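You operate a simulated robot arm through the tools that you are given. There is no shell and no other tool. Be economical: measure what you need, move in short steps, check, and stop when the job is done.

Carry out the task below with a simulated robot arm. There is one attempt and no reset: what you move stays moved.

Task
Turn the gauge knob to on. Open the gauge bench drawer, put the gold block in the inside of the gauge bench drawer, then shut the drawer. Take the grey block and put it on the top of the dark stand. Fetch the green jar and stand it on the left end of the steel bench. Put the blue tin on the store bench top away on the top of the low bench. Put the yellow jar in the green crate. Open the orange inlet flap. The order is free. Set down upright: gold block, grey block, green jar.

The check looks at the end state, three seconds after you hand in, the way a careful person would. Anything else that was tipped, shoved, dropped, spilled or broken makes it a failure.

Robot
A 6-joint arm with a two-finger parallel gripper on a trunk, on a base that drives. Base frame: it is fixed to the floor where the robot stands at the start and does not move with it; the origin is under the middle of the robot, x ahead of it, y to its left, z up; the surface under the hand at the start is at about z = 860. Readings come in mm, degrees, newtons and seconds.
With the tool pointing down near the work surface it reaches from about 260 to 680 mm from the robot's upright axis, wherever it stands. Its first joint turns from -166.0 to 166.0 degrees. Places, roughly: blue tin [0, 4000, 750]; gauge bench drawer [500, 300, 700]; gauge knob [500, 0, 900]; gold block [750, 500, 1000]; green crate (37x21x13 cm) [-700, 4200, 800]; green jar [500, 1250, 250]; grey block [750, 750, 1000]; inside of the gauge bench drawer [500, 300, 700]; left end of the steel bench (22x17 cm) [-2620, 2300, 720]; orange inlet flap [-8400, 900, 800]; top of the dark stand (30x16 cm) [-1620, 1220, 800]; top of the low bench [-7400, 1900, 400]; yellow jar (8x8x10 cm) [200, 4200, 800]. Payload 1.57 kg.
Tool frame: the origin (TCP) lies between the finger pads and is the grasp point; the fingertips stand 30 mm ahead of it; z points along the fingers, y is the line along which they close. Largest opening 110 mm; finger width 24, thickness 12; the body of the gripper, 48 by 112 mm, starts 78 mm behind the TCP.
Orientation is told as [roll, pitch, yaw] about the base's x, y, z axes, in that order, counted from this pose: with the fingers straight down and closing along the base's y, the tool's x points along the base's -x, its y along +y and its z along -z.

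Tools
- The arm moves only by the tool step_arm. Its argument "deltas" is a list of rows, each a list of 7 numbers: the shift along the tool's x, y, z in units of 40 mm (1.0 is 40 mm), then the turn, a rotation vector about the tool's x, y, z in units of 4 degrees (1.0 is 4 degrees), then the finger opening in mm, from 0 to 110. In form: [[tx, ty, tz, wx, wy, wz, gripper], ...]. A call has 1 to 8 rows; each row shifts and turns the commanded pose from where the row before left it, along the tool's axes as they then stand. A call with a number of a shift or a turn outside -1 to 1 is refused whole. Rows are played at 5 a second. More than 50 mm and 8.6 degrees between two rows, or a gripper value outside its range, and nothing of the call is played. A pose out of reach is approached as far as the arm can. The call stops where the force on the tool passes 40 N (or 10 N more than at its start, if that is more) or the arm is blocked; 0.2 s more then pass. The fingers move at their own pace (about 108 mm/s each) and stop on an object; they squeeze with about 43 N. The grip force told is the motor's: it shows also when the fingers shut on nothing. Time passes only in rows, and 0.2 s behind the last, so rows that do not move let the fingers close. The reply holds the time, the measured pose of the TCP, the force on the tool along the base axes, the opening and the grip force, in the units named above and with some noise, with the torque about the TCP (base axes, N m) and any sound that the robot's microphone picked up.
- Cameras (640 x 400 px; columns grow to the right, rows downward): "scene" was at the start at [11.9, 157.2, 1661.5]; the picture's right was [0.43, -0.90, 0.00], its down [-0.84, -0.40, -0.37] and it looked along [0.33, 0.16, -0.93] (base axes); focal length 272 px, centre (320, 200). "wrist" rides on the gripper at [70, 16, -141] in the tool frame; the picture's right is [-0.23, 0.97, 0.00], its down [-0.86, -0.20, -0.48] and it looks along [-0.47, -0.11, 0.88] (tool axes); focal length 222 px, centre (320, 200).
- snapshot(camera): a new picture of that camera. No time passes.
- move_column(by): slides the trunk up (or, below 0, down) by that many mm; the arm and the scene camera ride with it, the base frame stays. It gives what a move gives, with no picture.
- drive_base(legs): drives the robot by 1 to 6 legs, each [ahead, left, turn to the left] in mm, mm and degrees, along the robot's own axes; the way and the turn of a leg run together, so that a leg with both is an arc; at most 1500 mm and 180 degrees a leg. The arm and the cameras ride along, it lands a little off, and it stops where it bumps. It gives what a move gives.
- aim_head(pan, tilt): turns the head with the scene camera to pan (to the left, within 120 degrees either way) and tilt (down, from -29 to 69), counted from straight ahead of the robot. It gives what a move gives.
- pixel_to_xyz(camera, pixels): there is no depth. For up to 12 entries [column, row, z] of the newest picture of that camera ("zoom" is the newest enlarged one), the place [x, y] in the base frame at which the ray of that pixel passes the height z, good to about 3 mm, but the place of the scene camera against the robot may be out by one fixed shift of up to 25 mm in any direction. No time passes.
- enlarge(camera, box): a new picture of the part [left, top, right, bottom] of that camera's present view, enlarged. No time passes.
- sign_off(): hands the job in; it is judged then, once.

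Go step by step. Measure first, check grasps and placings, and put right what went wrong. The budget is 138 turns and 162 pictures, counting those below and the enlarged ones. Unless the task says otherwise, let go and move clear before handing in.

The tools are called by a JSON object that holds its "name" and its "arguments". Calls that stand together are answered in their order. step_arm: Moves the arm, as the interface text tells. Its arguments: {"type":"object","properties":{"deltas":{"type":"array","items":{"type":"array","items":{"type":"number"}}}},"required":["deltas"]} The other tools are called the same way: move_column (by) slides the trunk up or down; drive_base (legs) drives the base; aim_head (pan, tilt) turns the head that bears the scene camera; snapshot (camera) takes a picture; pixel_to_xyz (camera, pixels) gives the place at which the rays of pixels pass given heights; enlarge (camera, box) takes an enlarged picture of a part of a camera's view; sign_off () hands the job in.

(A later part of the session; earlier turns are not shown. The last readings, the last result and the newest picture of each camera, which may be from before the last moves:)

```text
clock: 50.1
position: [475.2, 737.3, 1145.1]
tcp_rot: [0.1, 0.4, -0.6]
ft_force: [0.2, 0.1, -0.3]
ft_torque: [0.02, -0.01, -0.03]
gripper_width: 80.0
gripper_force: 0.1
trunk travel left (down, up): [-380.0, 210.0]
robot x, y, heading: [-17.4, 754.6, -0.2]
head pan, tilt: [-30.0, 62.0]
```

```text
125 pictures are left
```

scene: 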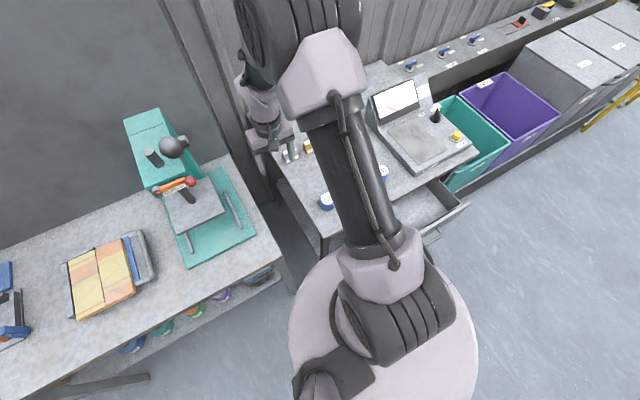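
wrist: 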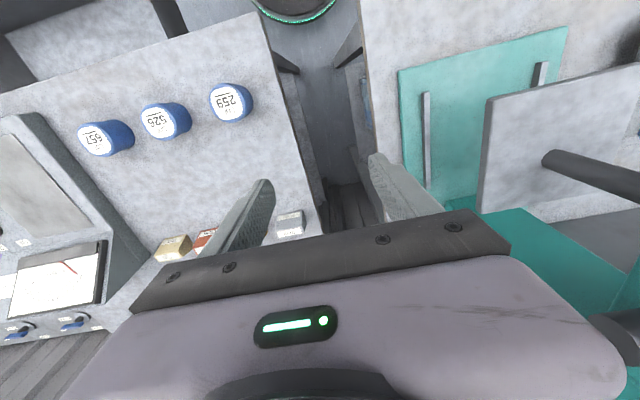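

The press stands near the left; move the hand right over the bench and pitch it -20°, then view.

{"name": "step_arm", "arguments": {"deltas": [[0, -0.95, 0, 0, 0, 0, 80], [0, -0.95, 0, 0, 0, 0, 80], [0, -0.95, 0, 0, 0, 0, 80], [0, -0.95, 0, 0, 0, 0, 80], [0, -0.8, 0, 0, -1, 0, 80], [0, 0, 0, 0, -1, 0, 80], [0, 0, 0, 0, -1, 0, 80], [0, 0, 0, 0, -1, 0, 80]]}}

{"name": "step_arm", "arguments": {"deltas": [[0, 0, 0, 0, -1, 0, 80], [-0.8, 0, 0.6, 0, 0, 0, 80], [-0.8, 0, 0.6, 0, 0, 0, 80], [-0.8, 0, 0.6, 0, 0, 0, 80]]}}

{"name": "snapshot", "arguments": {"camera": "wrist"}}

```text
clock: 52.0
position: [474.5, 554.1, 1145.2]
tcp_rot: [-0.2, -15.8, -0.7]
ft_force: [0.6, 0.2, 0.9]
ft_torque: [0.03, 0.02, -0.01]
gripper_width: 79.9
gripper_force: 0.1
trunk travel left (down, up): [-380.0, 210.0]
robot x, y, heading: [-18.7, 754.6, -0.1]
head pan, tilt: [-30.0, 62.0]
```

```text
clock: 53.0
position: [590.6, 550.7, 1109.7]
tcp_rot: [0.0, -19.6, -0.6]
ft_force: [1.0, 0.1, -0.8]
ft_torque: [-0.01, 0.01, 0.0]
gripper_width: 80.0
gripper_force: 0.0
trunk travel left (down, up): [-380.0, 210.0]
robot x, y, heading: [-15.6, 752.4, -0.0]
head pan, tilt: [-30.0, 62.0]
```

```text
124 pictures are left
```

wrist: 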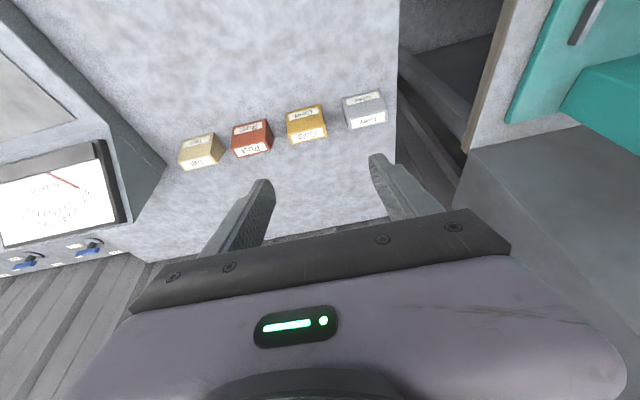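

Measure the gold and grey blocks in an enlarged wrist view.

{"name": "enlarge", "arguments": {"camera": "wrist", "box": [220, 70, 420, 195]}}

{"name": "pixel_to_xyz", "arguments": {"camera": "wrist", "pixels": [[289, 125, 900], [323, 119, 900], [327, 137, 900], [292, 143, 900], [286, 112, 860], [320, 105, 860], [251, 138, 890], [364, 110, 890]]}}

```text
3.20 times, centred on (320, 132) of wrist
```

zoom: 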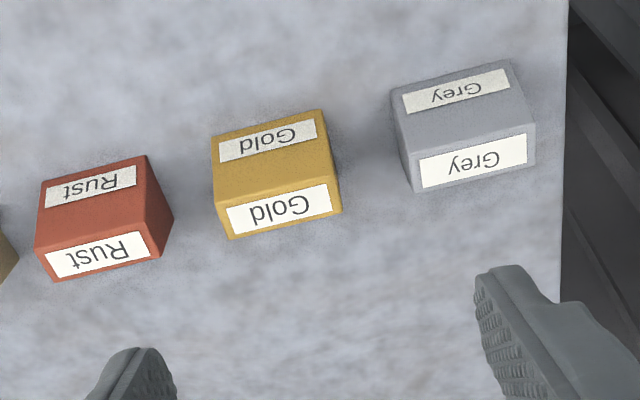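

```text
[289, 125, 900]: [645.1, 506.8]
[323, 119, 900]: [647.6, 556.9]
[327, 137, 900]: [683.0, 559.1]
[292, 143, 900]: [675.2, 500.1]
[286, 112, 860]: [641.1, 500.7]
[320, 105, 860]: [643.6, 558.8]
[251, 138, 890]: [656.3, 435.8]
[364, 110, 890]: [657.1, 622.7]
```

The sloped front face is toward the robot; get precise corners from the zoom.

{"name": "pixel_to_xyz", "arguments": {"camera": "zoom", "pixels": [[212, 141, 860], [322, 111, 860], [216, 205, 905], [332, 181, 905], [230, 238, 905], [341, 211, 905], [392, 90, 860], [508, 60, 860], [417, 192, 905], [535, 165, 905]]}}

```text
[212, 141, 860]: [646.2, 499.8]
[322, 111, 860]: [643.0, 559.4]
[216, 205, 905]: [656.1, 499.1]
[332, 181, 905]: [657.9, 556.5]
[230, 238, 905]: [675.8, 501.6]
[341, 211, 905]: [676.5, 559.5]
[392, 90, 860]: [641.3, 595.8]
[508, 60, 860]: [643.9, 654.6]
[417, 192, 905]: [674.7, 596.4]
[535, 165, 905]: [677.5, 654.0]
```

Gold centre (666,529.5), 59 mm wide, top ≈905; grey centre (667,625). Move above gold with an 84 mm opening.

{"name": "step_arm", "arguments": {"deltas": [[-0.098, -0.105, 0.834, 0, 0, 0, 84], [-0.098, -0.105, 0.834, 0, 0, 0, 84], [-0.098, -0.105, 0.834, 0, 0, 0, 84], [-0.098, -0.105, 0.834, 0, 0, 0, 84], [-0.098, -0.105, 0.834, 0, 0, 0, 84], [0, 0, 0, 0, 0, 0, 84]]}}

{"name": "snapshot", "arguments": {"camera": "wrist"}}

```text
clock: 54.4
position: [665.2, 529.2, 959.4]
tcp_rot: [0.0, -19.7, -0.6]
ft_force: [-0.1, -0.5, 0.0]
ft_torque: [-0.01, -0.02, 0.02]
gripper_width: 84.2
gripper_force: 0.1
trunk travel left (down, up): [-380.0, 210.0]
robot x, y, heading: [-20.6, 750.7, -0.2]
head pan, tilt: [-30.0, 62.0]
```

```text
122 pictures are left
```

wrist: 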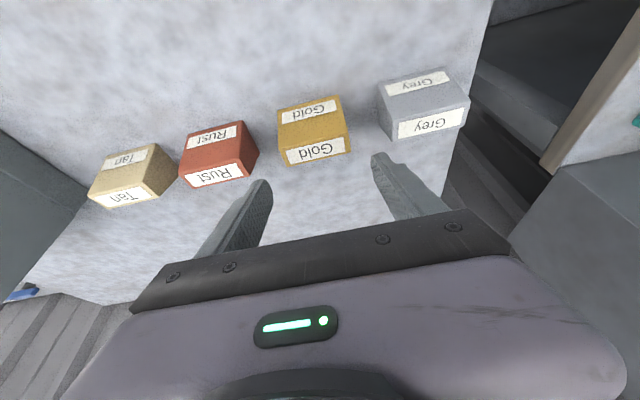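

Aligned; descend to z≈898 vertically.

{"name": "step_arm", "arguments": {"deltas": [[0.17, 0, 0.478, 0, 0, 0, 84], [0.17, 0, 0.478, 0, 0, 0, 84], [0.17, 0, 0.478, 0, 0, 0, 84], [0, 0, 0, 0, 0, 0, 84]]}}

{"name": "snapshot", "arguments": {"camera": "wrist"}}

```text
clock: 55.4
position: [662.3, 530.3, 899.0]
tcp_rot: [0.0, -19.7, -0.5]
ft_force: [-0.1, 0.6, -0.4]
ft_torque: [-0.01, -0.02, -0.01]
gripper_width: 84.0
gripper_force: 0.1
trunk travel left (down, up): [-380.0, 210.0]
robot x, y, heading: [-19.3, 751.3, 0.3]
head pan, tilt: [-30.0, 62.0]
```

```text
121 pictures are left
```

wrist: 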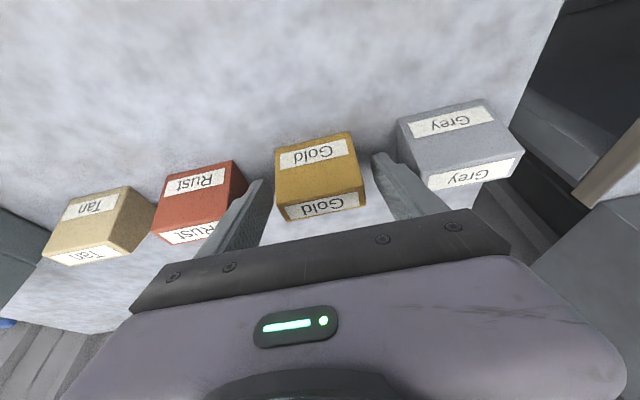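

The block sits between the fingers; close and then lift.

{"name": "step_arm", "arguments": {"deltas": [[0, 0, 0.12, 0, 0, 0, 50], [0, 0, 0, 0, 0, 0, 40], [0, 0, 0, 0, 0, 0, 40]]}}

{"name": "step_arm", "arguments": {"deltas": [[-0.25, 0, -0.7, 0, 0, 0, 40], [-0.25, 0, -0.7, 0, 0, 0, 40], [-0.25, 0, -0.7, 0, 0, 0, 40], [0, 0, -0.9, 0, 0, 0, 40], [0, 0, -0.9, 0, 0, 0, 40], [0, 0, 0, 0, 0, 0, 40]]}}

{"name": "snapshot", "arguments": {"camera": "wrist"}}

```text
clock: 56.1
position: [661.2, 531.1, 897.3]
tcp_rot: [-0.1, -19.9, -0.6]
ft_force: [5.4, -2.0, 15.7]
ft_torque: [0.11, -0.08, -0.01]
gripper_width: 58.7
gripper_force: 43.1
out of reach, approached as far as the arm can: row 1
trunk travel left (down, up): [-380.0, 210.0]
robot x, y, heading: [-16.1, 752.6, 0.1]
head pan, tilt: [-30.0, 62.0]
```

```text
clock: 57.5
position: [634.9, 529.5, 1053.4]
tcp_rot: [-0.1, -19.6, -0.6]
ft_force: [0.2, -0.4, 0.0]
ft_torque: [0.01, 0.03, -0.01]
gripper_width: 59.1
gripper_force: 43.3
trunk travel left (down, up): [-380.0, 210.0]
robot x, y, heading: [-17.6, 756.8, -0.3]
head pan, tilt: [-30.0, 62.0]
```

```text
120 pictures are left
```

wrist: 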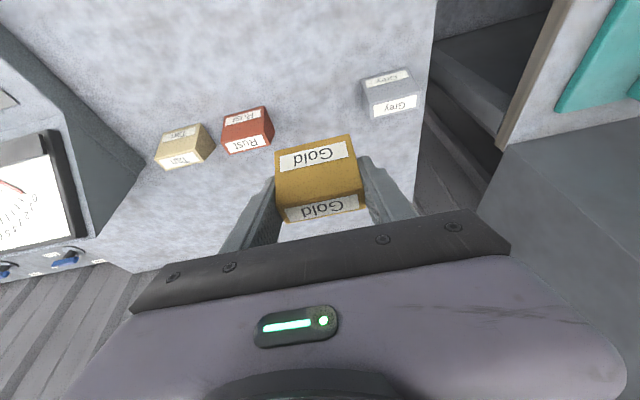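

Gold is held at 59 mm (keeping pitch -20° keeps it upright). Carry it back over the open drawer to (205,440).

{"name": "step_arm", "arguments": {"deltas": [[0.917, -0.2, -0.333, 0, 0, 0, 40], [0.917, -0.2, -0.333, 0, 0, 0, 40], [0.917, -0.2, -0.333, 0, 0, 0, 40], [0.917, -0.2, -0.333, 0, 0, 0, 40], [0.917, -0.2, -0.333, 0, 0, 0, 40], [0.917, -0.2, -0.333, 0, 0, 0, 40]]}}

{"name": "step_arm", "arguments": {"deltas": [[0.917, -0.2, -0.333, 0, 0, 0, 40], [0.917, -0.2, -0.333, 0, 0, 0, 40], [0.917, -0.2, -0.333, 0, 0, 0, 40], [0.917, -0.2, -0.333, 0, 0, 0, 40], [0.917, -0.2, -0.333, 0, 0, 0, 40]]}}

{"name": "snapshot", "arguments": {"camera": "wrist"}}

{"name": "aim_head", "arguments": {"pan": -55, "tilt": 65}}

{"name": "snapshot", "arguments": {"camera": "scene"}}

```text
clock: 59.0
position: [398.3, 485.3, 1056.1]
tcp_rot: [0.1, -19.7, -0.7]
ft_force: [-1.0, -0.7, -0.5]
ft_torque: [-0.01, -0.01, 0.02]
gripper_width: 59.1
gripper_force: 43.1
trunk travel left (down, up): [-380.0, 210.0]
robot x, y, heading: [-21.7, 756.2, -0.1]
head pan, tilt: [-30.0, 62.0]
```

```text
clock: 60.1
position: [204.1, 444.4, 1058.7]
tcp_rot: [0.4, -19.5, -0.6]
ft_force: [-0.5, 0.2, -0.4]
ft_torque: [-0.03, -0.06, 0.0]
gripper_width: 59.1
gripper_force: 43.5
out of reach, approached as far as the arm can: row 5
trunk travel left (down, up): [-380.0, 210.0]
robot x, y, heading: [-21.2, 756.2, -0.3]
head pan, tilt: [-30.0, 62.0]
```

```text
119 pictures are left
```

wrist: 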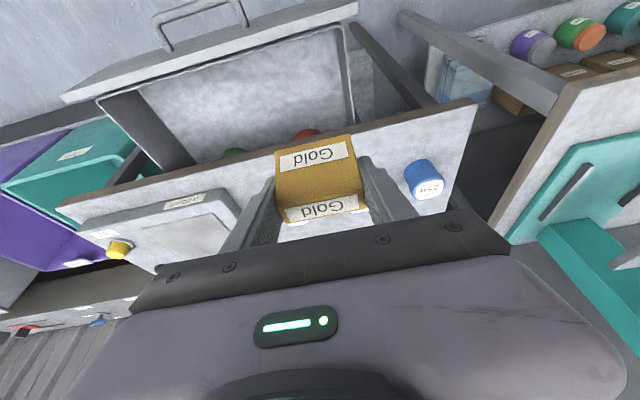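

```text
clock: 61.0
position: [205.2, 445.6, 1057.5]
tcp_rot: [0.4, -19.5, -0.7]
ft_force: [-1.2, 0.2, -0.4]
ft_torque: [0.0, 0.0, 0.03]
gripper_width: 59.1
gripper_force: 43.1
trunk travel left (down, up): [-380.0, 210.0]
robot x, y, heading: [-18.7, 753.1, -0.1]
head pan, tilt: [-55.0, 65.0]
```

```text
118 pictures are left
```

scene: 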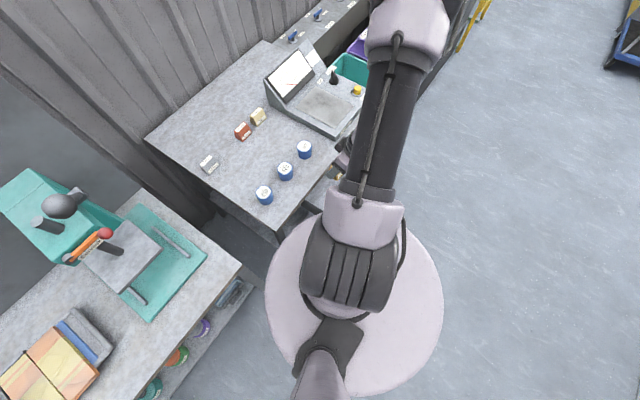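

Check the drawer's extent in the wrist view relative to the block's target.

{"name": "pixel_to_xyz", "arguments": {"camera": "wrist", "pixels": [[100, 100, 810], [345, 25, 810], [160, 93, 690], [340, 40, 690], [353, 118, 690], [200, 160, 690], [308, 132, 740], [235, 152, 740], [475, 101, 860], [62, 205, 860], [200, 5, 766], [68, 95, 810]]}}

```text
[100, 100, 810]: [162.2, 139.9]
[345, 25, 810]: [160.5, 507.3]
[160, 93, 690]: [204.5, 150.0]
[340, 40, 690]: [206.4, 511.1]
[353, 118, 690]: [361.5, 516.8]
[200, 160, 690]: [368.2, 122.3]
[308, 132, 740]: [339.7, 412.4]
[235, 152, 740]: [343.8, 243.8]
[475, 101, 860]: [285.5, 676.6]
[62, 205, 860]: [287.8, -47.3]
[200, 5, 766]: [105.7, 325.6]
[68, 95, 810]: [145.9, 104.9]
```

The hand's camera could foul the drawer front at -20° pitch, so I pitch to about -6° (block leaning slightly), shift to (235,425), and lower the trunk by 290.

{"name": "step_arm", "arguments": {"deltas": [[0, -0.25, 0, 0, 1, 0, 40], [0, -0.25, 0, 0, 1, 0, 40], [-0.3, 0, 0, 0, 1, 0, 40], [-0.45, 0, 0, 0, 0.5, 0, 40], [0, 0, 0, 0, 0, 0, 40]]}}

{"name": "move_column", "arguments": {"by": -210}}

{"name": "snapshot", "arguments": {"camera": "wrist"}}

{"name": "snapshot", "arguments": {"camera": "scene"}}

```text
clock: 62.2
position: [236.0, 432.2, 1062.3]
tcp_rot: [0.0, -5.7, -0.6]
ft_force: [-0.2, -0.3, 0.4]
ft_torque: [-0.03, 0.0, -0.01]
gripper_width: 59.0
gripper_force: 42.3
out of reach, approached as far as the arm can: row 2
trunk travel left (down, up): [-380.0, 210.0]
robot x, y, heading: [-19.2, 756.6, -0.7]
head pan, tilt: [-55.0, 65.0]
```

```text
clock: 64.5
position: [235.9, 432.3, 852.9]
tcp_rot: [0.1, -5.7, -0.6]
ft_force: [0.3, 0.6, 0.5]
ft_torque: [-0.04, 0.01, 0.02]
gripper_width: 59.1
gripper_force: 43.5
trunk travel left (down, up): [-170.0, 420.0]
robot x, y, heading: [-21.6, 756.3, -0.2]
head pan, tilt: [-55.0, 65.0]
```

```text
117 pictures are left
```

wrist: 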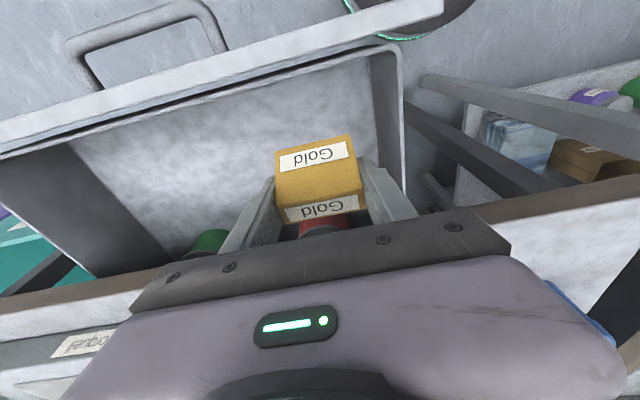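

```text
116 pictures are left
```

scene: 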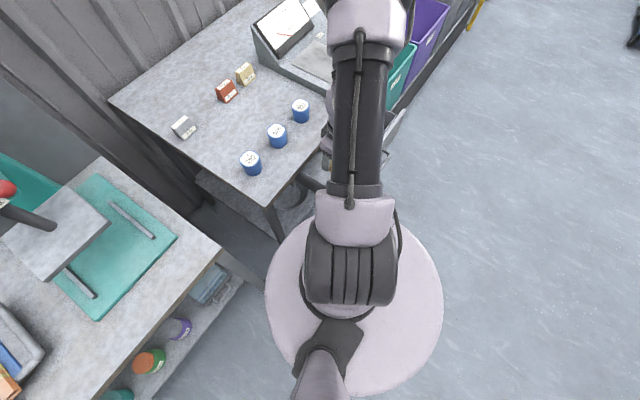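

Block hovers above the free drawer floor, red jar just behind. Measure clearances.

{"name": "pixel_to_xyz", "arguments": {"camera": "wrist", "pixels": [[325, 222, 760], [325, 222, 720], [396, 58, 800], [385, 150, 700], [370, 60, 700], [60, 150, 700], [160, 270, 700], [440, 0, 800]]}}

```text
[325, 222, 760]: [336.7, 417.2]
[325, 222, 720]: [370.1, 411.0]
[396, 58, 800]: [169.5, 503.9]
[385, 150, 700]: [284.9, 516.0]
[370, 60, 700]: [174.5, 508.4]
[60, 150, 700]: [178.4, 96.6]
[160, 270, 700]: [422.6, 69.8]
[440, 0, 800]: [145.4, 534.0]
```

Clear by ~70 mm. Lower 85 by trunk then gently with the arm until contact.

{"name": "move_column", "arguments": {"by": -85}}

{"name": "step_arm", "arguments": {"deltas": [[0, 0, 0.15, 0, 0, 0, 40], [0, 0, 0.15, 0, 0, 0, 40], [0, 0, 0.15, 0, 0, 0, 40], [0, 0, 0.15, 0, 0, 0, 40]]}}

{"name": "snapshot", "arguments": {"camera": "wrist"}}

```text
clock: 65.7
position: [234.9, 432.2, 767.5]
tcp_rot: [0.0, -5.6, -0.5]
ft_force: [-0.2, 0.3, 0.0]
ft_torque: [0.03, 0.04, 0.0]
gripper_width: 59.3
gripper_force: 43.2
trunk travel left (down, up): [-85.0, 505.0]
robot x, y, heading: [-19.9, 755.6, -0.3]
head pan, tilt: [-55.0, 65.0]
```

```text
clock: 66.7
position: [238.8, 431.7, 744.2]
tcp_rot: [0.0, -5.8, -0.6]
ft_force: [1.3, -0.7, 5.6]
ft_torque: [0.03, -0.14, -0.03]
gripper_width: 59.3
gripper_force: 33.8
trunk travel left (down, up): [-85.0, 505.0]
robot x, y, heading: [-19.6, 755.8, -0.1]
head pan, tilt: [-55.0, 65.0]
```

```text
115 pictures are left
```

wrist: 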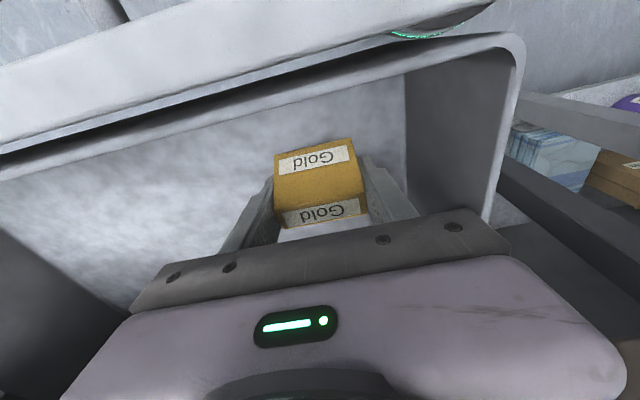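

Light contact (5.6 N). Press 8 mm more to let the block pivot flat.

{"name": "step_arm", "arguments": {"deltas": [[0, 0, 0.08, 0, 0, 0, 40], [0, 0, 0.08, 0, 0, 0, 40], [0, 0, 0.08, 0, 0, 0, 40]]}}

{"name": "snapshot", "arguments": {"camera": "wrist"}}

```text
clock: 67.3
position: [240.6, 432.3, 739.9]
tcp_rot: [-0.4, -5.9, -0.6]
ft_force: [0.7, 4.8, 23.7]
ft_torque: [0.44, -0.47, 0.1]
gripper_width: 58.7
gripper_force: 43.1
trunk travel left (down, up): [-85.0, 505.0]
robot x, y, heading: [-21.0, 754.5, -0.3]
head pan, tilt: [-55.0, 65.0]
stopped in row 2: the force on the tool passed its limit at 54 N (the readings are from after the stop); the commanded pose is now the measured one
```

```text
114 pictures are left
```

wrist: 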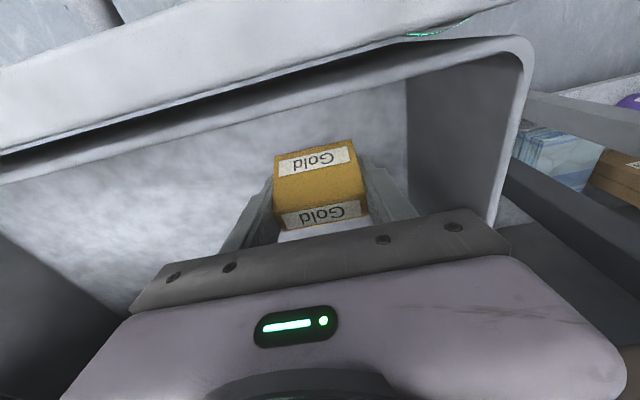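

Release the block and look.

{"name": "step_arm", "arguments": {"deltas": [[0, 0, 0, 0, 0, 0, 62], [0, 0, 0, 0, 0, 0, 80], [0, 0, 0, 0, 0, 0, 80]]}}

{"name": "snapshot", "arguments": {"camera": "wrist"}}

{"name": "move_column", "arguments": {"by": 200}}

{"name": "snapshot", "arguments": {"camera": "wrist"}}

```text
clock: 68.2
position: [241.5, 429.4, 741.9]
tcp_rot: [-0.4, -6.0, -0.6]
ft_force: [0.5, -5.1, 17.1]
ft_torque: [0.44, 0.11, 0.14]
gripper_width: 74.6
gripper_force: 0.0
trunk travel left (down, up): [-85.0, 505.0]
robot x, y, heading: [-20.8, 753.5, -0.2]
head pan, tilt: [-55.0, 65.0]
stopped in row 3: the force on the tool passed its limit at 40 N (the readings are from after the stop); the commanded pose is now the measured one
```

```text
113 pictures are left
```

wrist: 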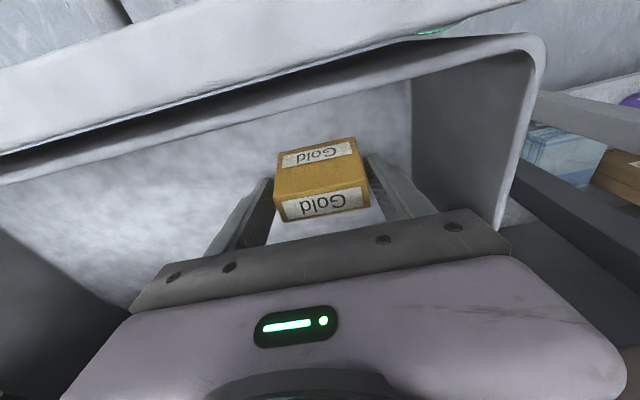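

```text
clock: 70.4
position: [239.4, 431.1, 939.9]
tcp_rot: [-0.3, -5.8, -0.6]
ft_force: [-0.2, -0.2, -0.4]
ft_torque: [0.04, 0.01, -0.01]
gripper_width: 79.8
gripper_force: 0.1
trunk travel left (down, up): [-285.0, 305.0]
robot x, y, heading: [-20.4, 750.9, -0.2]
head pan, tilt: [-55.0, 65.0]
```

```text
112 pictures are left
```

wrist: 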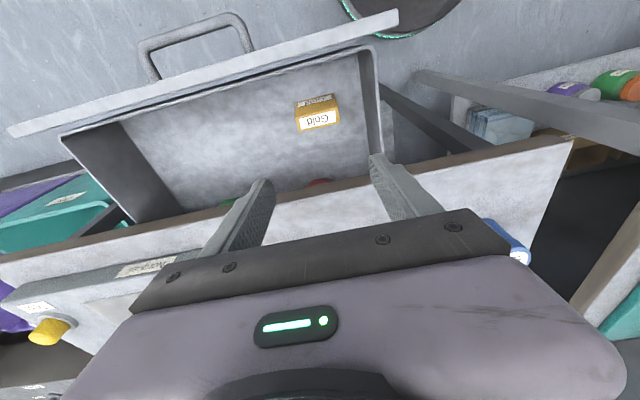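

Gold stands upright in the drawer's front-left. Next: close the fingers, move in front of the handle and push the drawer shut from here.

{"name": "step_arm", "arguments": {"deltas": [[0, 0, 0, 0, -1, 0, 0], [0, 0, 0, 0, -1, 0, 0], [0.717, -0.48, -0.206, 0, -0.5, 0, 0], [0.717, -0.48, -0.206, 0, 0, 0, 0], [0.717, -0.48, -0.206, 0, 0, 0, 0], [0.717, -0.48, -0.206, 0, 0, 0, 0], [0.717, -0.48, -0.206, 0, 0, 0, 0], [0.717, -0.48, -0.206, 0, 0, 0, 0]]}}

{"name": "snapshot", "arguments": {"camera": "wrist"}}

```text
clock: 72.2
position: [61.0, 322.1, 954.1]
tcp_rot: [0.8, -11.4, -0.6]
ft_force: [0.0, -0.1, -0.8]
ft_torque: [0.0, 0.01, 0.0]
gripper_width: 0.2
gripper_force: 21.1
out of reach, approached as far as the arm can: row 2
trunk travel left (down, up): [-285.0, 305.0]
robot x, y, heading: [-18.0, 755.7, -0.2]
head pan, tilt: [-55.0, 65.0]
```

```text
111 pictures are left
```

wrist: 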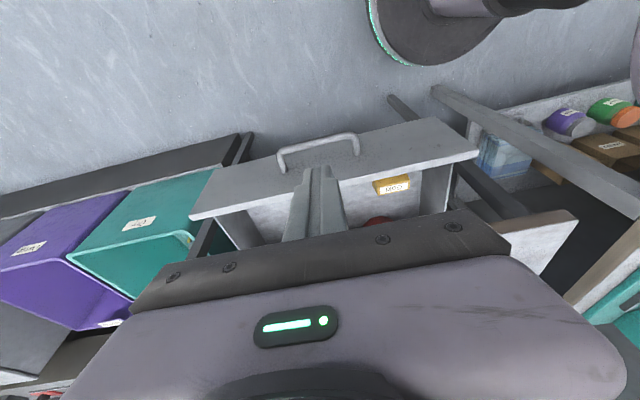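

{"name": "pixel_to_xyz", "arguments": {"camera": "wrist", "pixels": [[318, 142, 766], [280, 152, 766], [356, 136, 766], [440, 120, 800], [470, 155, 800], [190, 217, 800]]}}

```text
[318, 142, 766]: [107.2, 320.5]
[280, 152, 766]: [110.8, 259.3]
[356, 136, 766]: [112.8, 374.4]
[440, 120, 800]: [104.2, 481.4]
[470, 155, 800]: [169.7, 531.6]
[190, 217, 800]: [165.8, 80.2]
```

Bar at x≈108. Lower the trunk 180 and push forward.

{"name": "move_column", "arguments": {"by": -182}}

{"name": "step_arm", "arguments": {"deltas": [[-0.49, 0, 0.1, 0, 0, 0, 0], [-0.49, 0, 0.1, 0, 0, 0, 0], [-0.49, 0, 0.1, 0, 0, 0, 0], [-0.49, 0, 0.1, 0, 0, 0, 0], [-0.49, 0, 0.1, 0, 0, 0, 0], [-0.49, 0, 0.1, 0, 0, 0, 0], [-0.49, 0, 0.1, 0, 0, 0, 0]]}}

{"name": "snapshot", "arguments": {"camera": "wrist"}}

```text
clock: 74.2
position: [61.0, 323.7, 770.4]
tcp_rot: [0.8, -11.4, -0.7]
ft_force: [1.3, -0.6, 0.8]
ft_torque: [0.0, 0.0, -0.02]
gripper_width: 0.0
gripper_force: 21.3
trunk travel left (down, up): [-103.0, 487.0]
robot x, y, heading: [-19.4, 750.0, -0.3]
head pan, tilt: [-55.0, 65.0]
```

```text
clock: 75.8
position: [201.9, 320.8, 770.8]
tcp_rot: [0.8, -11.5, -0.6]
ft_force: [-0.4, -0.6, 0.6]
ft_torque: [-0.01, -0.02, -0.03]
gripper_width: 0.1
gripper_force: 21.2
trunk travel left (down, up): [-103.0, 487.0]
robot x, y, heading: [-18.5, 753.6, -0.0]
head pan, tilt: [-55.0, 65.0]
```

```text
110 pictures are left
```

wrist: 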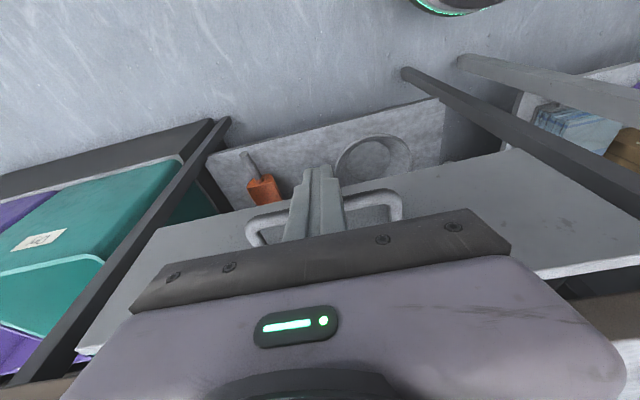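

Pushing with the bar on the finger; continue until the stop.

{"name": "step_arm", "arguments": {"deltas": [[-0.37, 0, 0.075, 0, 0, 0, 0], [-0.37, 0, 0.075, 0, 0, 0, 0], [-0.3, 0, 0.06, 0, 0, 0, 0], [-0.25, 0, 0.05, 0, 0, 0, 0], [-0.2, 0, 0.04, 0, 0, 0, 0], [-0.2, 0, 0.04, 0, 0, 0, 0]]}}

{"name": "snapshot", "arguments": {"camera": "wrist"}}

```text
clock: 77.3
position: [263.0, 319.9, 769.3]
tcp_rot: [1.0, -11.2, -0.9]
ft_force: [-15.2, 0.1, 2.6]
ft_torque: [-0.2, 0.05, 0.0]
gripper_width: 0.0
gripper_force: 21.0
trunk travel left (down, up): [-103.0, 487.0]
robot x, y, heading: [-20.5, 752.3, -0.2]
head pan, tilt: [-55.0, 65.0]
stopped in row 6: the force on the tool passed its limit at 45 N (the readings are from after the stop); the commanded pose is now the measured one
```

```text
109 pictures are left
```

wrist: 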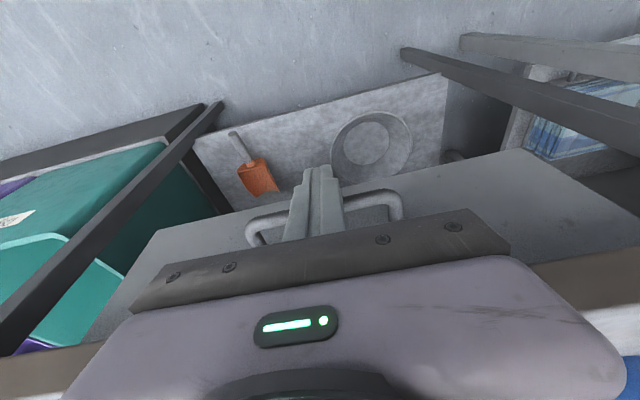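

Drawer hit its stop with 45 N. Back off, raise, verify with the scene camera and then shift the base to (10,640) for the grey block.

{"name": "step_arm", "arguments": {"deltas": [[0.49, 0, -0.1, 0, 0, 0, 0], [0.98, 0, -0.2, 0, 0, 0, 0], [0.49, 0, -0.1, 0, 0, 0, 0]]}}

{"name": "move_column", "arguments": {"by": 390}}

{"name": "drive_base", "arguments": {"legs": [[28, -113, 0.2]]}}

{"name": "snapshot", "arguments": {"camera": "wrist"}}

```text
clock: 78.1
position: [186.4, 322.4, 770.4]
tcp_rot: [0.9, -11.2, -0.8]
ft_force: [0.1, 0.3, 0.5]
ft_torque: [0.01, -0.02, -0.01]
gripper_width: 0.0
gripper_force: 21.5
trunk travel left (down, up): [-103.0, 487.0]
robot x, y, heading: [-19.8, 755.1, -0.4]
head pan, tilt: [-55.0, 65.0]
```

```text
clock: 81.8
position: [186.8, 321.3, 1159.8]
tcp_rot: [1.0, -11.2, -0.9]
ft_force: [0.7, -0.4, -0.4]
ft_torque: [0.02, 0.04, 0.0]
gripper_width: 0.1
gripper_force: 21.6
trunk travel left (down, up): [-493.0, 97.0]
robot x, y, heading: [-20.7, 752.8, -0.2]
head pan, tilt: [-55.0, 65.0]
```

```text
clock: 83.0
position: [215.9, 208.8, 1159.5]
tcp_rot: [0.9, -11.2, -0.5]
ft_force: [-0.2, 0.5, -0.8]
ft_torque: [0.03, 0.01, 0.0]
gripper_width: 0.1
gripper_force: 20.9
trunk travel left (down, up): [-493.0, 97.0]
robot x, y, heading: [8.1, 645.1, 0.0]
head pan, tilt: [-55.0, 65.0]
```

```text
108 pictures are left
```

wrist: 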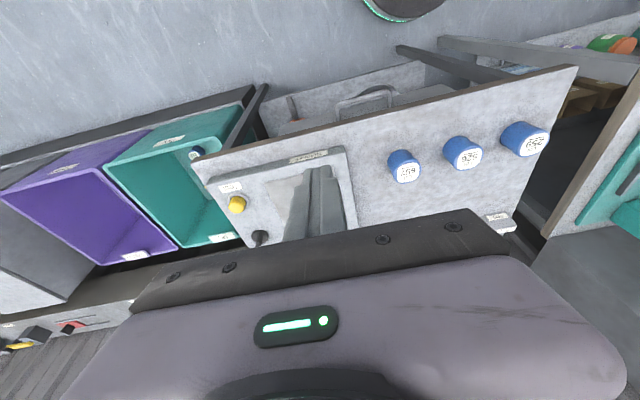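

Drawer is shut. Swing the hand over to the grey block.

{"name": "step_arm", "arguments": {"deltas": [[0, 0, 0, -0.1, 0.9, 0, 30], [0, 0, 0, -0.1, 0.9, 0, 60], [0, 0, 0, 0, 1, 0.1, 84], [-0.8, 0.74, 0, 0, 0, 0, 84], [-0.8, 0.74, 0, 0, 0, 0, 84], [-0.8, 0.74, 0, 0, 0, 0, 84], [-0.8, 0.74, 0, 0, 0, 0, 84], [-0.8, 0.74, 0, 0, 0, 0, 84]]}}

{"name": "step_arm", "arguments": {"deltas": [[-0.8, 0.74, 0, 0, 0, 0, 84], [-0.8, 0.74, 0, 0, 0, 0, 84], [-0.8, 0.74, 0, 0, 0, 0, 84], [-0.8, 0.74, 0, 0, 0, 0, 84], [-0.8, 0.74, 0, 0, 0, 0, 84], [-0.7, 0.74, 0.4, 0, 0, 0, 84], [-0.7, 0.74, 0.4, 0, 0, 0, 84], [-0.7, 0.74, 0.4, 0, 0, 0, 84]]}}

{"name": "snapshot", "arguments": {"camera": "wrist"}}

```text
clock: 84.8
position: [378.5, 357.0, 1164.8]
tcp_rot: [1.7, 0.1, -0.5]
ft_force: [0.8, 0.3, 0.0]
ft_torque: [-0.01, 0.03, -0.01]
gripper_width: 84.0
gripper_force: 0.0
trunk travel left (down, up): [-493.0, 97.0]
robot x, y, heading: [6.7, 639.4, 0.0]
head pan, tilt: [-55.0, 65.0]
```

```text
clock: 86.6
position: [623.5, 590.3, 1126.2]
tcp_rot: [1.8, 0.0, -0.6]
ft_force: [-0.1, 0.9, 0.3]
ft_torque: [-0.03, 0.02, -0.02]
gripper_width: 84.1
gripper_force: 0.2
trunk travel left (down, up): [-493.0, 97.0]
robot x, y, heading: [4.5, 637.6, 0.0]
head pan, tilt: [-55.0, 65.0]
```

```text
107 pictures are left
```

wrist: 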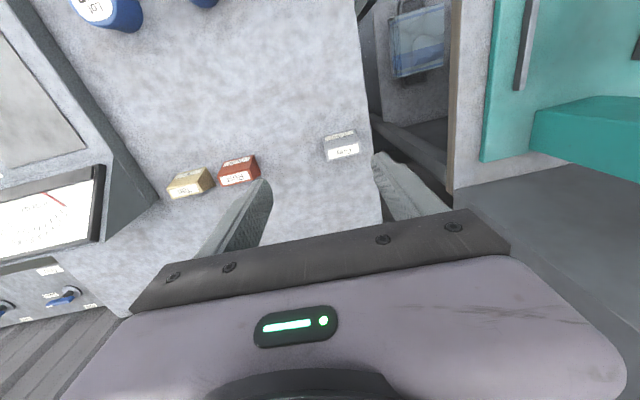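

Correct the 1.8° roll and go above the grey block.

{"name": "step_arm", "arguments": {"deltas": [[-0.218, 0.17, 0.83, 0.45, 0, 0, 84], [-0.218, 0.17, 0.83, 0, 0, 0, 84], [-0.218, 0.17, 0.83, 0, 0, 0, 84], [-0.218, 0.17, 0.83, 0, 0, 0, 84], [-0.218, 0.17, 0.83, 0, 0, 0, 84], [0, 0, 0, 0, 0, 0, 84]]}}

{"name": "enlarge", "arguments": {"camera": "wrist", "box": [220, 90, 420, 215]}}

{"name": "pixel_to_xyz", "arguments": {"camera": "zoom", "pixels": [[320, 200, 905]]}}

```text
clock: 88.0
position: [638.7, 629.9, 973.1]
tcp_rot: [0.0, 0.0, -0.6]
ft_force: [-0.5, -0.1, -0.1]
ft_torque: [0.0, 0.02, -0.03]
gripper_width: 84.0
gripper_force: 0.1
out of reach, approached as far as the arm can: row 4, 5
trunk travel left (down, up): [-493.0, 97.0]
robot x, y, heading: [3.2, 642.2, 0.2]
head pan, tilt: [-55.0, 65.0]
```

```text
3.20 times, centred on (320, 152) of wrist
```

zoom: 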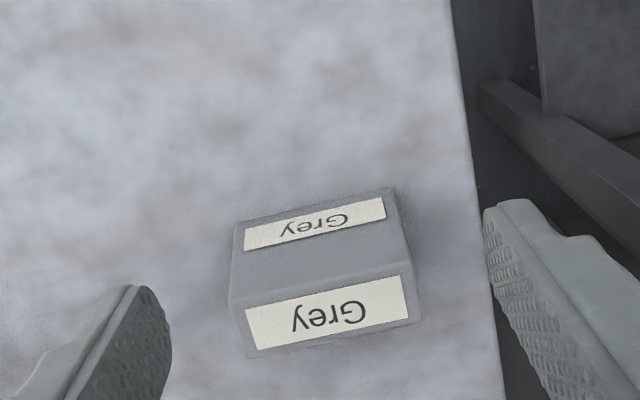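

```text
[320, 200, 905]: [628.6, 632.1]
```

Reach falls short with the trunk this high; raise the hand and lower the trunk by 160.

{"name": "step_arm", "arguments": {"deltas": [[0, 0, -1, 0, 0, 0, 84], [0, 0, -1, 0, 0, 0, 84], [0, 0, -1, 0, 0, 0, 84], [0, 0, -1, 0, 0, 0, 84]]}}

{"name": "move_column", "arguments": {"by": -180}}

{"name": "step_arm", "arguments": {"deltas": [[-0.35, -0.05, 0, 0, 0, 0, 84], [-0.35, -0.05, 0, 0, 0, 0, 84], [0, 0, 0, 0, 0, 0, 84]]}}

{"name": "enlarge", "arguments": {"camera": "wrist", "box": [220, 90, 420, 215]}}

```text
clock: 89.0
position: [634.5, 628.0, 1133.8]
tcp_rot: [0.0, -0.1, -0.6]
ft_force: [-1.1, -0.4, 0.1]
ft_torque: [0.0, -0.02, 0.0]
gripper_width: 84.1
gripper_force: 0.0
trunk travel left (down, up): [-493.0, 97.0]
robot x, y, heading: [10.1, 637.9, -0.1]
head pan, tilt: [-55.0, 65.0]
```

```text
clock: 91.0
position: [635.9, 629.9, 953.9]
tcp_rot: [0.0, 0.1, -0.6]
ft_force: [-0.2, 0.3, 0.8]
ft_torque: [-0.06, 0.01, 0.01]
gripper_width: 83.8
gripper_force: 0.2
trunk travel left (down, up): [-313.0, 277.0]
robot x, y, heading: [6.0, 643.8, 0.2]
head pan, tilt: [-55.0, 65.0]
```

```text
clock: 91.8
position: [662.7, 625.8, 953.4]
tcp_rot: [0.0, 0.0, -0.6]
ft_force: [-0.5, -0.1, -0.2]
ft_torque: [-0.01, -0.01, 0.0]
gripper_width: 84.2
gripper_force: 0.1
trunk travel left (down, up): [-313.0, 277.0]
robot x, y, heading: [6.0, 640.4, 0.1]
head pan, tilt: [-55.0, 65.0]
```

```text
3.20 times, centred on (320, 152) of wrist
```

zoom: 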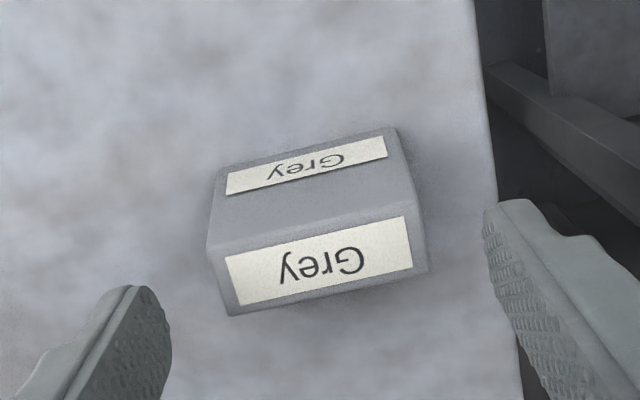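

{"name": "pixel_to_xyz", "arguments": {"camera": "zoom", "pixels": [[210, 250, 905], [405, 212, 905], [232, 310, 905], [424, 270, 905], [212, 170, 862], [395, 130, 862]]}}

{"name": "step_arm", "arguments": {"deltas": [[-0.05, 0, 0.45, 0, 0, 0, 84], [0, 0, 0.45, 0, 0, 0, 84], [0, 0, 0.45, 0, 0, 0, 84], [0, 0, 0, 0, 0, 0, 84]]}}

{"name": "snapshot", "arguments": {"camera": "wrist"}}

```text
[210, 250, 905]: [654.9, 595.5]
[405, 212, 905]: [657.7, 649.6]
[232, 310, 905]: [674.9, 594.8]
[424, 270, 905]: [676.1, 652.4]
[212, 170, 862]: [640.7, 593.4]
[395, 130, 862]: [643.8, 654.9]
```

```text
clock: 92.8
position: [665.3, 625.5, 898.8]
tcp_rot: [-0.1, -0.1, -0.6]
ft_force: [-0.1, 0.7, -0.1]
ft_torque: [0.04, 0.02, -0.03]
gripper_width: 83.9
gripper_force: 0.1
trunk travel left (down, up): [-313.0, 277.0]
robot x, y, heading: [5.2, 642.0, 0.3]
head pan, tilt: [-55.0, 65.0]
```

```text
104 pictures are left
```

wrist: 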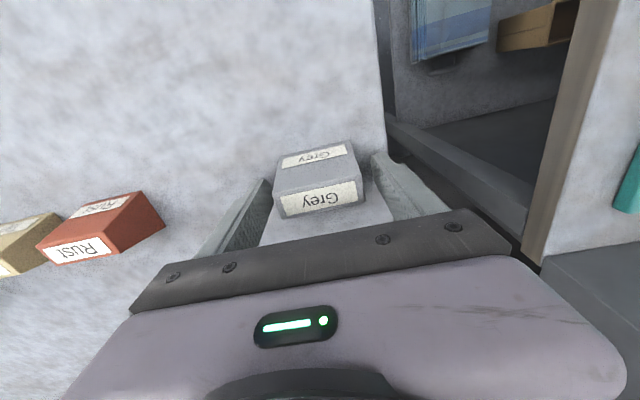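

Grey is between the fingers. Close, lift.

{"name": "step_arm", "arguments": {"deltas": [[0, 0, 0.08, 0, 0, 0, 50], [0, 0, 0, 0, 0, 0, 40], [0, 0, 0, 0, 0, 0, 40], [0, 0, -0.5, 0, 0, 0, 40], [0, 0, -1, 0, 0, 0, 40], [0, 0, -1, 0, 0, 0, 40], [0.5, 0, -1, 0, 0, 0, 40]]}}

{"name": "move_column", "arguments": {"by": 120}}

{"name": "step_arm", "arguments": {"deltas": [[1, 0, 0, 0, 0, 0, 40], [1, 0, 0, 0, 0, 0, 40], [1, 0, 0, 0, 0, 0, 40], [1, 0, 0, 0, 0, 0, 40], [1, 0, 0, 0, 0, 0, 40]]}}

{"name": "snapshot", "arguments": {"camera": "wrist"}}

{"name": "aim_head", "arguments": {"pan": 115, "tilt": 40}}

{"name": "snapshot", "arguments": {"camera": "scene"}}

```text
clock: 94.4
position: [646.9, 620.2, 1036.6]
tcp_rot: [-0.1, 0.0, -0.6]
ft_force: [0.0, -0.9, -0.5]
ft_torque: [0.0, 0.01, -0.05]
gripper_width: 59.1
gripper_force: 42.8
trunk travel left (down, up): [-313.0, 277.0]
robot x, y, heading: [11.0, 641.4, -0.2]
head pan, tilt: [-55.0, 65.0]
```

```text
clock: 95.9
position: [647.1, 619.9, 1154.9]
tcp_rot: [0.0, 0.0, -0.6]
ft_force: [1.3, -0.4, -0.3]
ft_torque: [-0.01, -0.03, -0.01]
gripper_width: 59.0
gripper_force: 42.7
trunk travel left (down, up): [-433.0, 157.0]
robot x, y, heading: [7.3, 641.4, 0.0]
head pan, tilt: [-55.0, 65.0]
```

```text
clock: 97.1
position: [446.5, 622.7, 1158.0]
tcp_rot: [0.0, 0.0, -0.5]
ft_force: [0.0, -0.1, -0.7]
ft_torque: [0.0, -0.03, 0.01]
gripper_width: 58.9
gripper_force: 42.5
trunk travel left (down, up): [-433.0, 157.0]
robot x, y, heading: [9.4, 641.8, -0.1]
head pan, tilt: [-55.0, 65.0]
```

```text
103 pictures are left
```

wrist: 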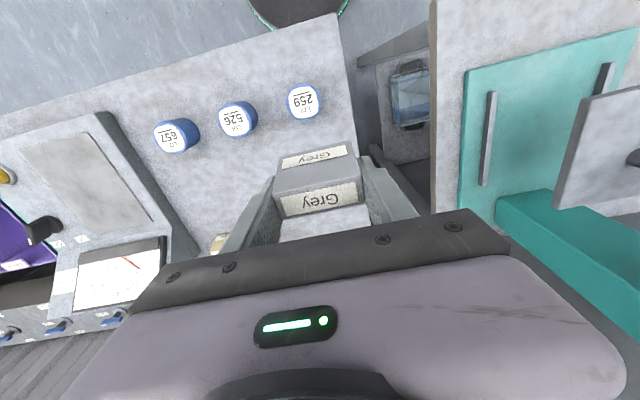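

```text
clock: 99.7
position: [448.9, 621.6, 1157.2]
tcp_rot: [-0.1, 0.0, -0.6]
ft_force: [0.2, 0.2, 0.1]
ft_torque: [-0.02, -0.02, -0.02]
gripper_width: 58.9
gripper_force: 43.3
trunk travel left (down, up): [-433.0, 157.0]
robot x, y, heading: [11.1, 639.7, 0.1]
head pan, tilt: [115.0, 40.0]
```

```text
102 pictures are left
```

scene: 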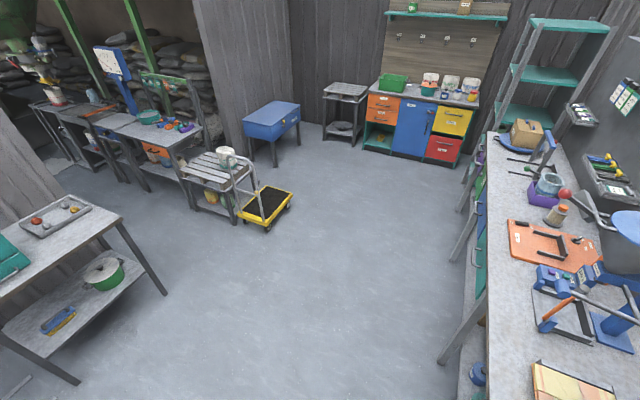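

Locate benches in this view.

{"name": "pixel_to_xyz", "arguments": {"camera": "scene", "pixels": [[55, 215, 800], [122, 215, 800], [70, 195, 800], [140, 122, 720], [195, 125, 720], [215, 165, 600], [264, 203, 100], [275, 110, 600], [345, 90, 700], [393, 83, 800], [470, 93, 760], [228, 155, 650]]}}

{"name": "enlarge", "arguments": {"camera": "scene", "box": [0, 60, 320, 260]}}

{"name": "enlarge", "arguments": {"camera": "scene", "box": [360, 50, 500, 170]}}

```text
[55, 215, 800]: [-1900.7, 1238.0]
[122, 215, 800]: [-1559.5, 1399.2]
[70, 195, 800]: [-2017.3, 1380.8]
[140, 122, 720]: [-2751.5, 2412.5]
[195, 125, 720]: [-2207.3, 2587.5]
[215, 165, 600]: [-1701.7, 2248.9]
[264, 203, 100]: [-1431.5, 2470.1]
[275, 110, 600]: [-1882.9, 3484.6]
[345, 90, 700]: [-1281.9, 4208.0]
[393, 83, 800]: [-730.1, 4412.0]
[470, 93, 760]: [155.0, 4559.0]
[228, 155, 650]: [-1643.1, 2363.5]
```

```text
2.00 times, centred on (160, 160) of scene
```

zoom: 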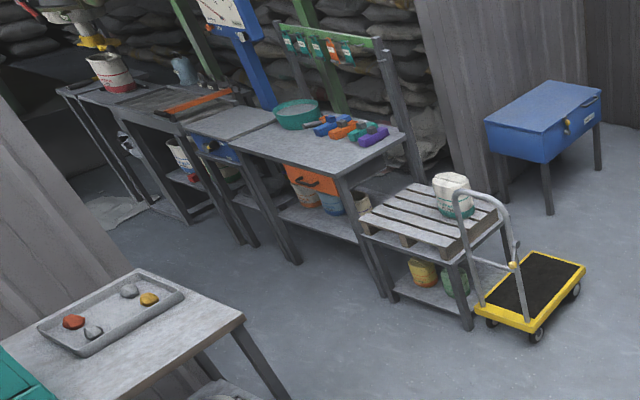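

```text
3.33 times, centred on (430, 110) of scene
```

zoom: 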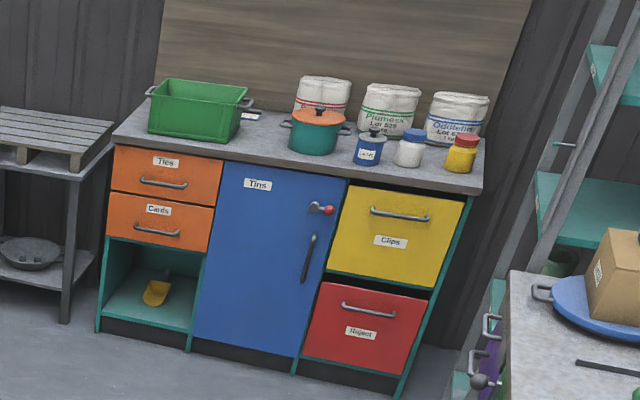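

The "dark stand" must be the bench at px (60,235) with the tray and hopper. Back off and turn round to face it.

{"name": "drive_base", "arguments": {"legs": [[-700, 0, 0], [0, 0, 180], [0, -580, 0]]}}

{"name": "aim_head", "arguments": {"pan": 0, "tilt": 40}}

{"name": "snapshot", "arguments": {"camera": "scene"}}

{"name": "snapshot", "arguments": {"camera": "wrist"}}

```text
clock: 114.1
position: [-1165.9, 1249.3, 1157.1]
tcp_rot: [-0.1, 0.1, -178.8]
ft_force: [-0.3, 0.1, -1.0]
ft_torque: [-0.03, 0.0, 0.01]
gripper_width: 59.0
gripper_force: 43.2
trunk travel left (down, up): [-433.0, 157.0]
robot x, y, heading: [-724.5, 1243.7, -178.2]
head pan, tilt: [115.0, 40.0]
```

```text
clock: 116.0
position: [-1167.0, 1248.4, 1156.8]
tcp_rot: [0.1, 0.0, -178.8]
ft_force: [0.4, 0.0, -0.3]
ft_torque: [0.0, 0.03, 0.0]
gripper_width: 58.7
gripper_force: 43.0
trunk travel left (down, up): [-433.0, 157.0]
robot x, y, heading: [-725.1, 1243.7, -178.5]
head pan, tilt: [0.0, 40.0]
```

```text
99 pictures are left
```

scene: 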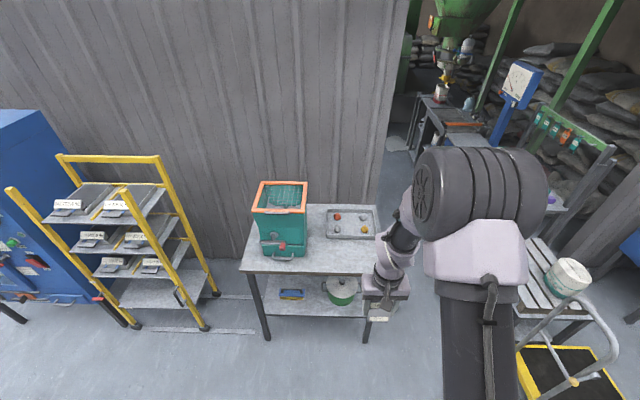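

```text
98 pictures are left
```

wrist: 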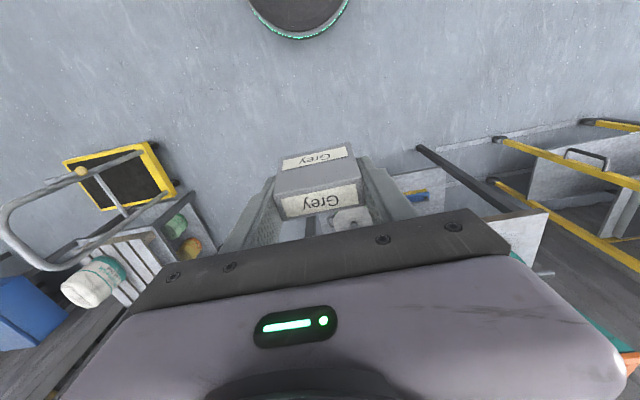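

{"name": "pixel_to_xyz", "arguments": {"camera": "scene", "pixels": [[242, 268, 800], [365, 272, 800], [328, 237, 800], [375, 207, 800], [305, 255, 800], [340, 255, 800], [260, 250, 800], [327, 212, 800], [380, 237, 800]]}}

{"name": "enlarge", "arguments": {"camera": "scene", "box": [220, 170, 420, 345]}}

```text
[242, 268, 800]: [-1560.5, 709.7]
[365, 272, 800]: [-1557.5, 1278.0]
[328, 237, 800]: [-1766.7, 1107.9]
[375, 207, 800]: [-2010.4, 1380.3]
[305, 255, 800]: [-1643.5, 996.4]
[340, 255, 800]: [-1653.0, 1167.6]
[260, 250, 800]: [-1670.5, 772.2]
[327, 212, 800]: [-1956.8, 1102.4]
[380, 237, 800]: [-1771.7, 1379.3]
```

```text
2.29 times, centred on (320, 258) of scene
```

zoom: 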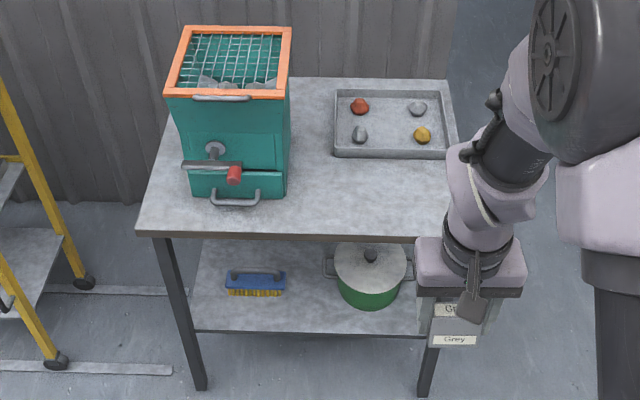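

Free area of the stand's top is between the front edge (x≈-1570) and the tray (x≈-1780), y 1050–1380. Drive 430 mm ahead and view from the wrist.

{"name": "drive_base", "arguments": {"legs": [[430, 0, -1.5]]}}

{"name": "aim_head", "arguments": {"pan": 20, "tilt": 60}}

{"name": "snapshot", "arguments": {"camera": "wrist"}}

{"name": "snapshot", "arguments": {"camera": "scene"}}

```text
clock: 118.6
position: [-1593.5, 1250.6, 1156.9]
tcp_rot: [0.0, 0.0, 179.9]
ft_force: [1.0, 0.1, -0.4]
ft_torque: [-0.01, -0.03, 0.0]
gripper_width: 59.1
gripper_force: 43.1
trunk travel left (down, up): [-433.0, 157.0]
robot x, y, heading: [-1151.3, 1236.0, -179.3]
head pan, tilt: [0.0, 40.0]
```

```text
clock: 119.5
position: [-1592.6, 1249.9, 1157.9]
tcp_rot: [0.1, 0.1, 179.9]
ft_force: [-0.3, 0.7, -0.8]
ft_torque: [0.02, -0.01, 0.03]
gripper_width: 59.2
gripper_force: 42.5
trunk travel left (down, up): [-433.0, 157.0]
robot x, y, heading: [-1147.4, 1236.9, -179.6]
head pan, tilt: [20.0, 60.0]
```

```text
96 pictures are left
```

wrist: 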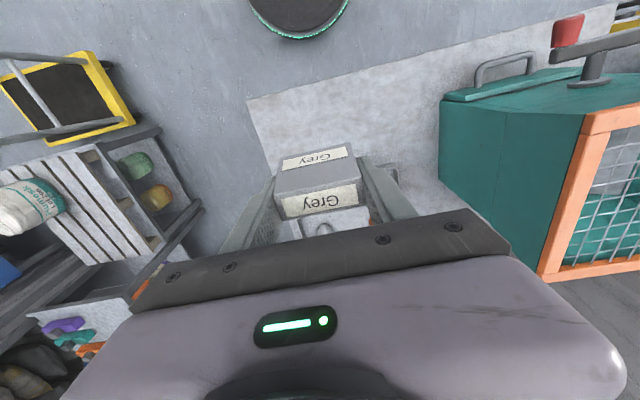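

```text
95 pictures are left
```

scene: 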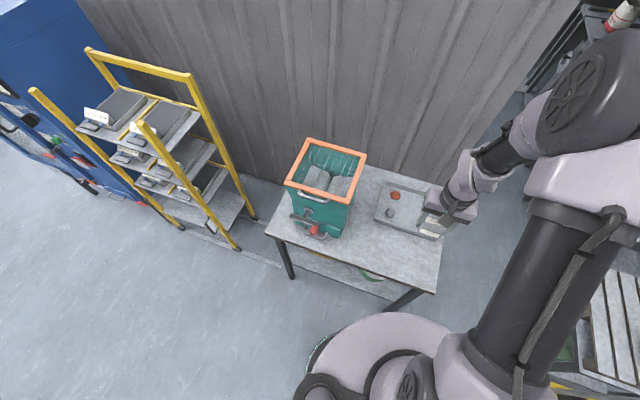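

{"name": "pixel_to_xyz", "arguments": {"camera": "wrist", "pixels": [[247, 100, 800], [437, 45, 800], [438, 178, 800], [265, 160, 800], [400, 165, 800], [370, 215, 810]]}}

{"name": "pixel_to_xyz", "arguments": {"camera": "scene", "pixels": [[265, 232, 800], [437, 293, 800], [375, 218, 800], [435, 237, 800], [345, 245, 800]]}}

```text
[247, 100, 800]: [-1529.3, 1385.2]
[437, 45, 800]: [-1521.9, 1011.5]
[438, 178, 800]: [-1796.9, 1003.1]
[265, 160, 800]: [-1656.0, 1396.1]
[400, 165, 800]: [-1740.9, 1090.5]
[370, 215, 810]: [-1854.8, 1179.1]
```

```text
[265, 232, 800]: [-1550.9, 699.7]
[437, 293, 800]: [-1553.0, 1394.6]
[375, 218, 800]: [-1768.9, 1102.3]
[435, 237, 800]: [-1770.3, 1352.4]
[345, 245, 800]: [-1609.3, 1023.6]
```

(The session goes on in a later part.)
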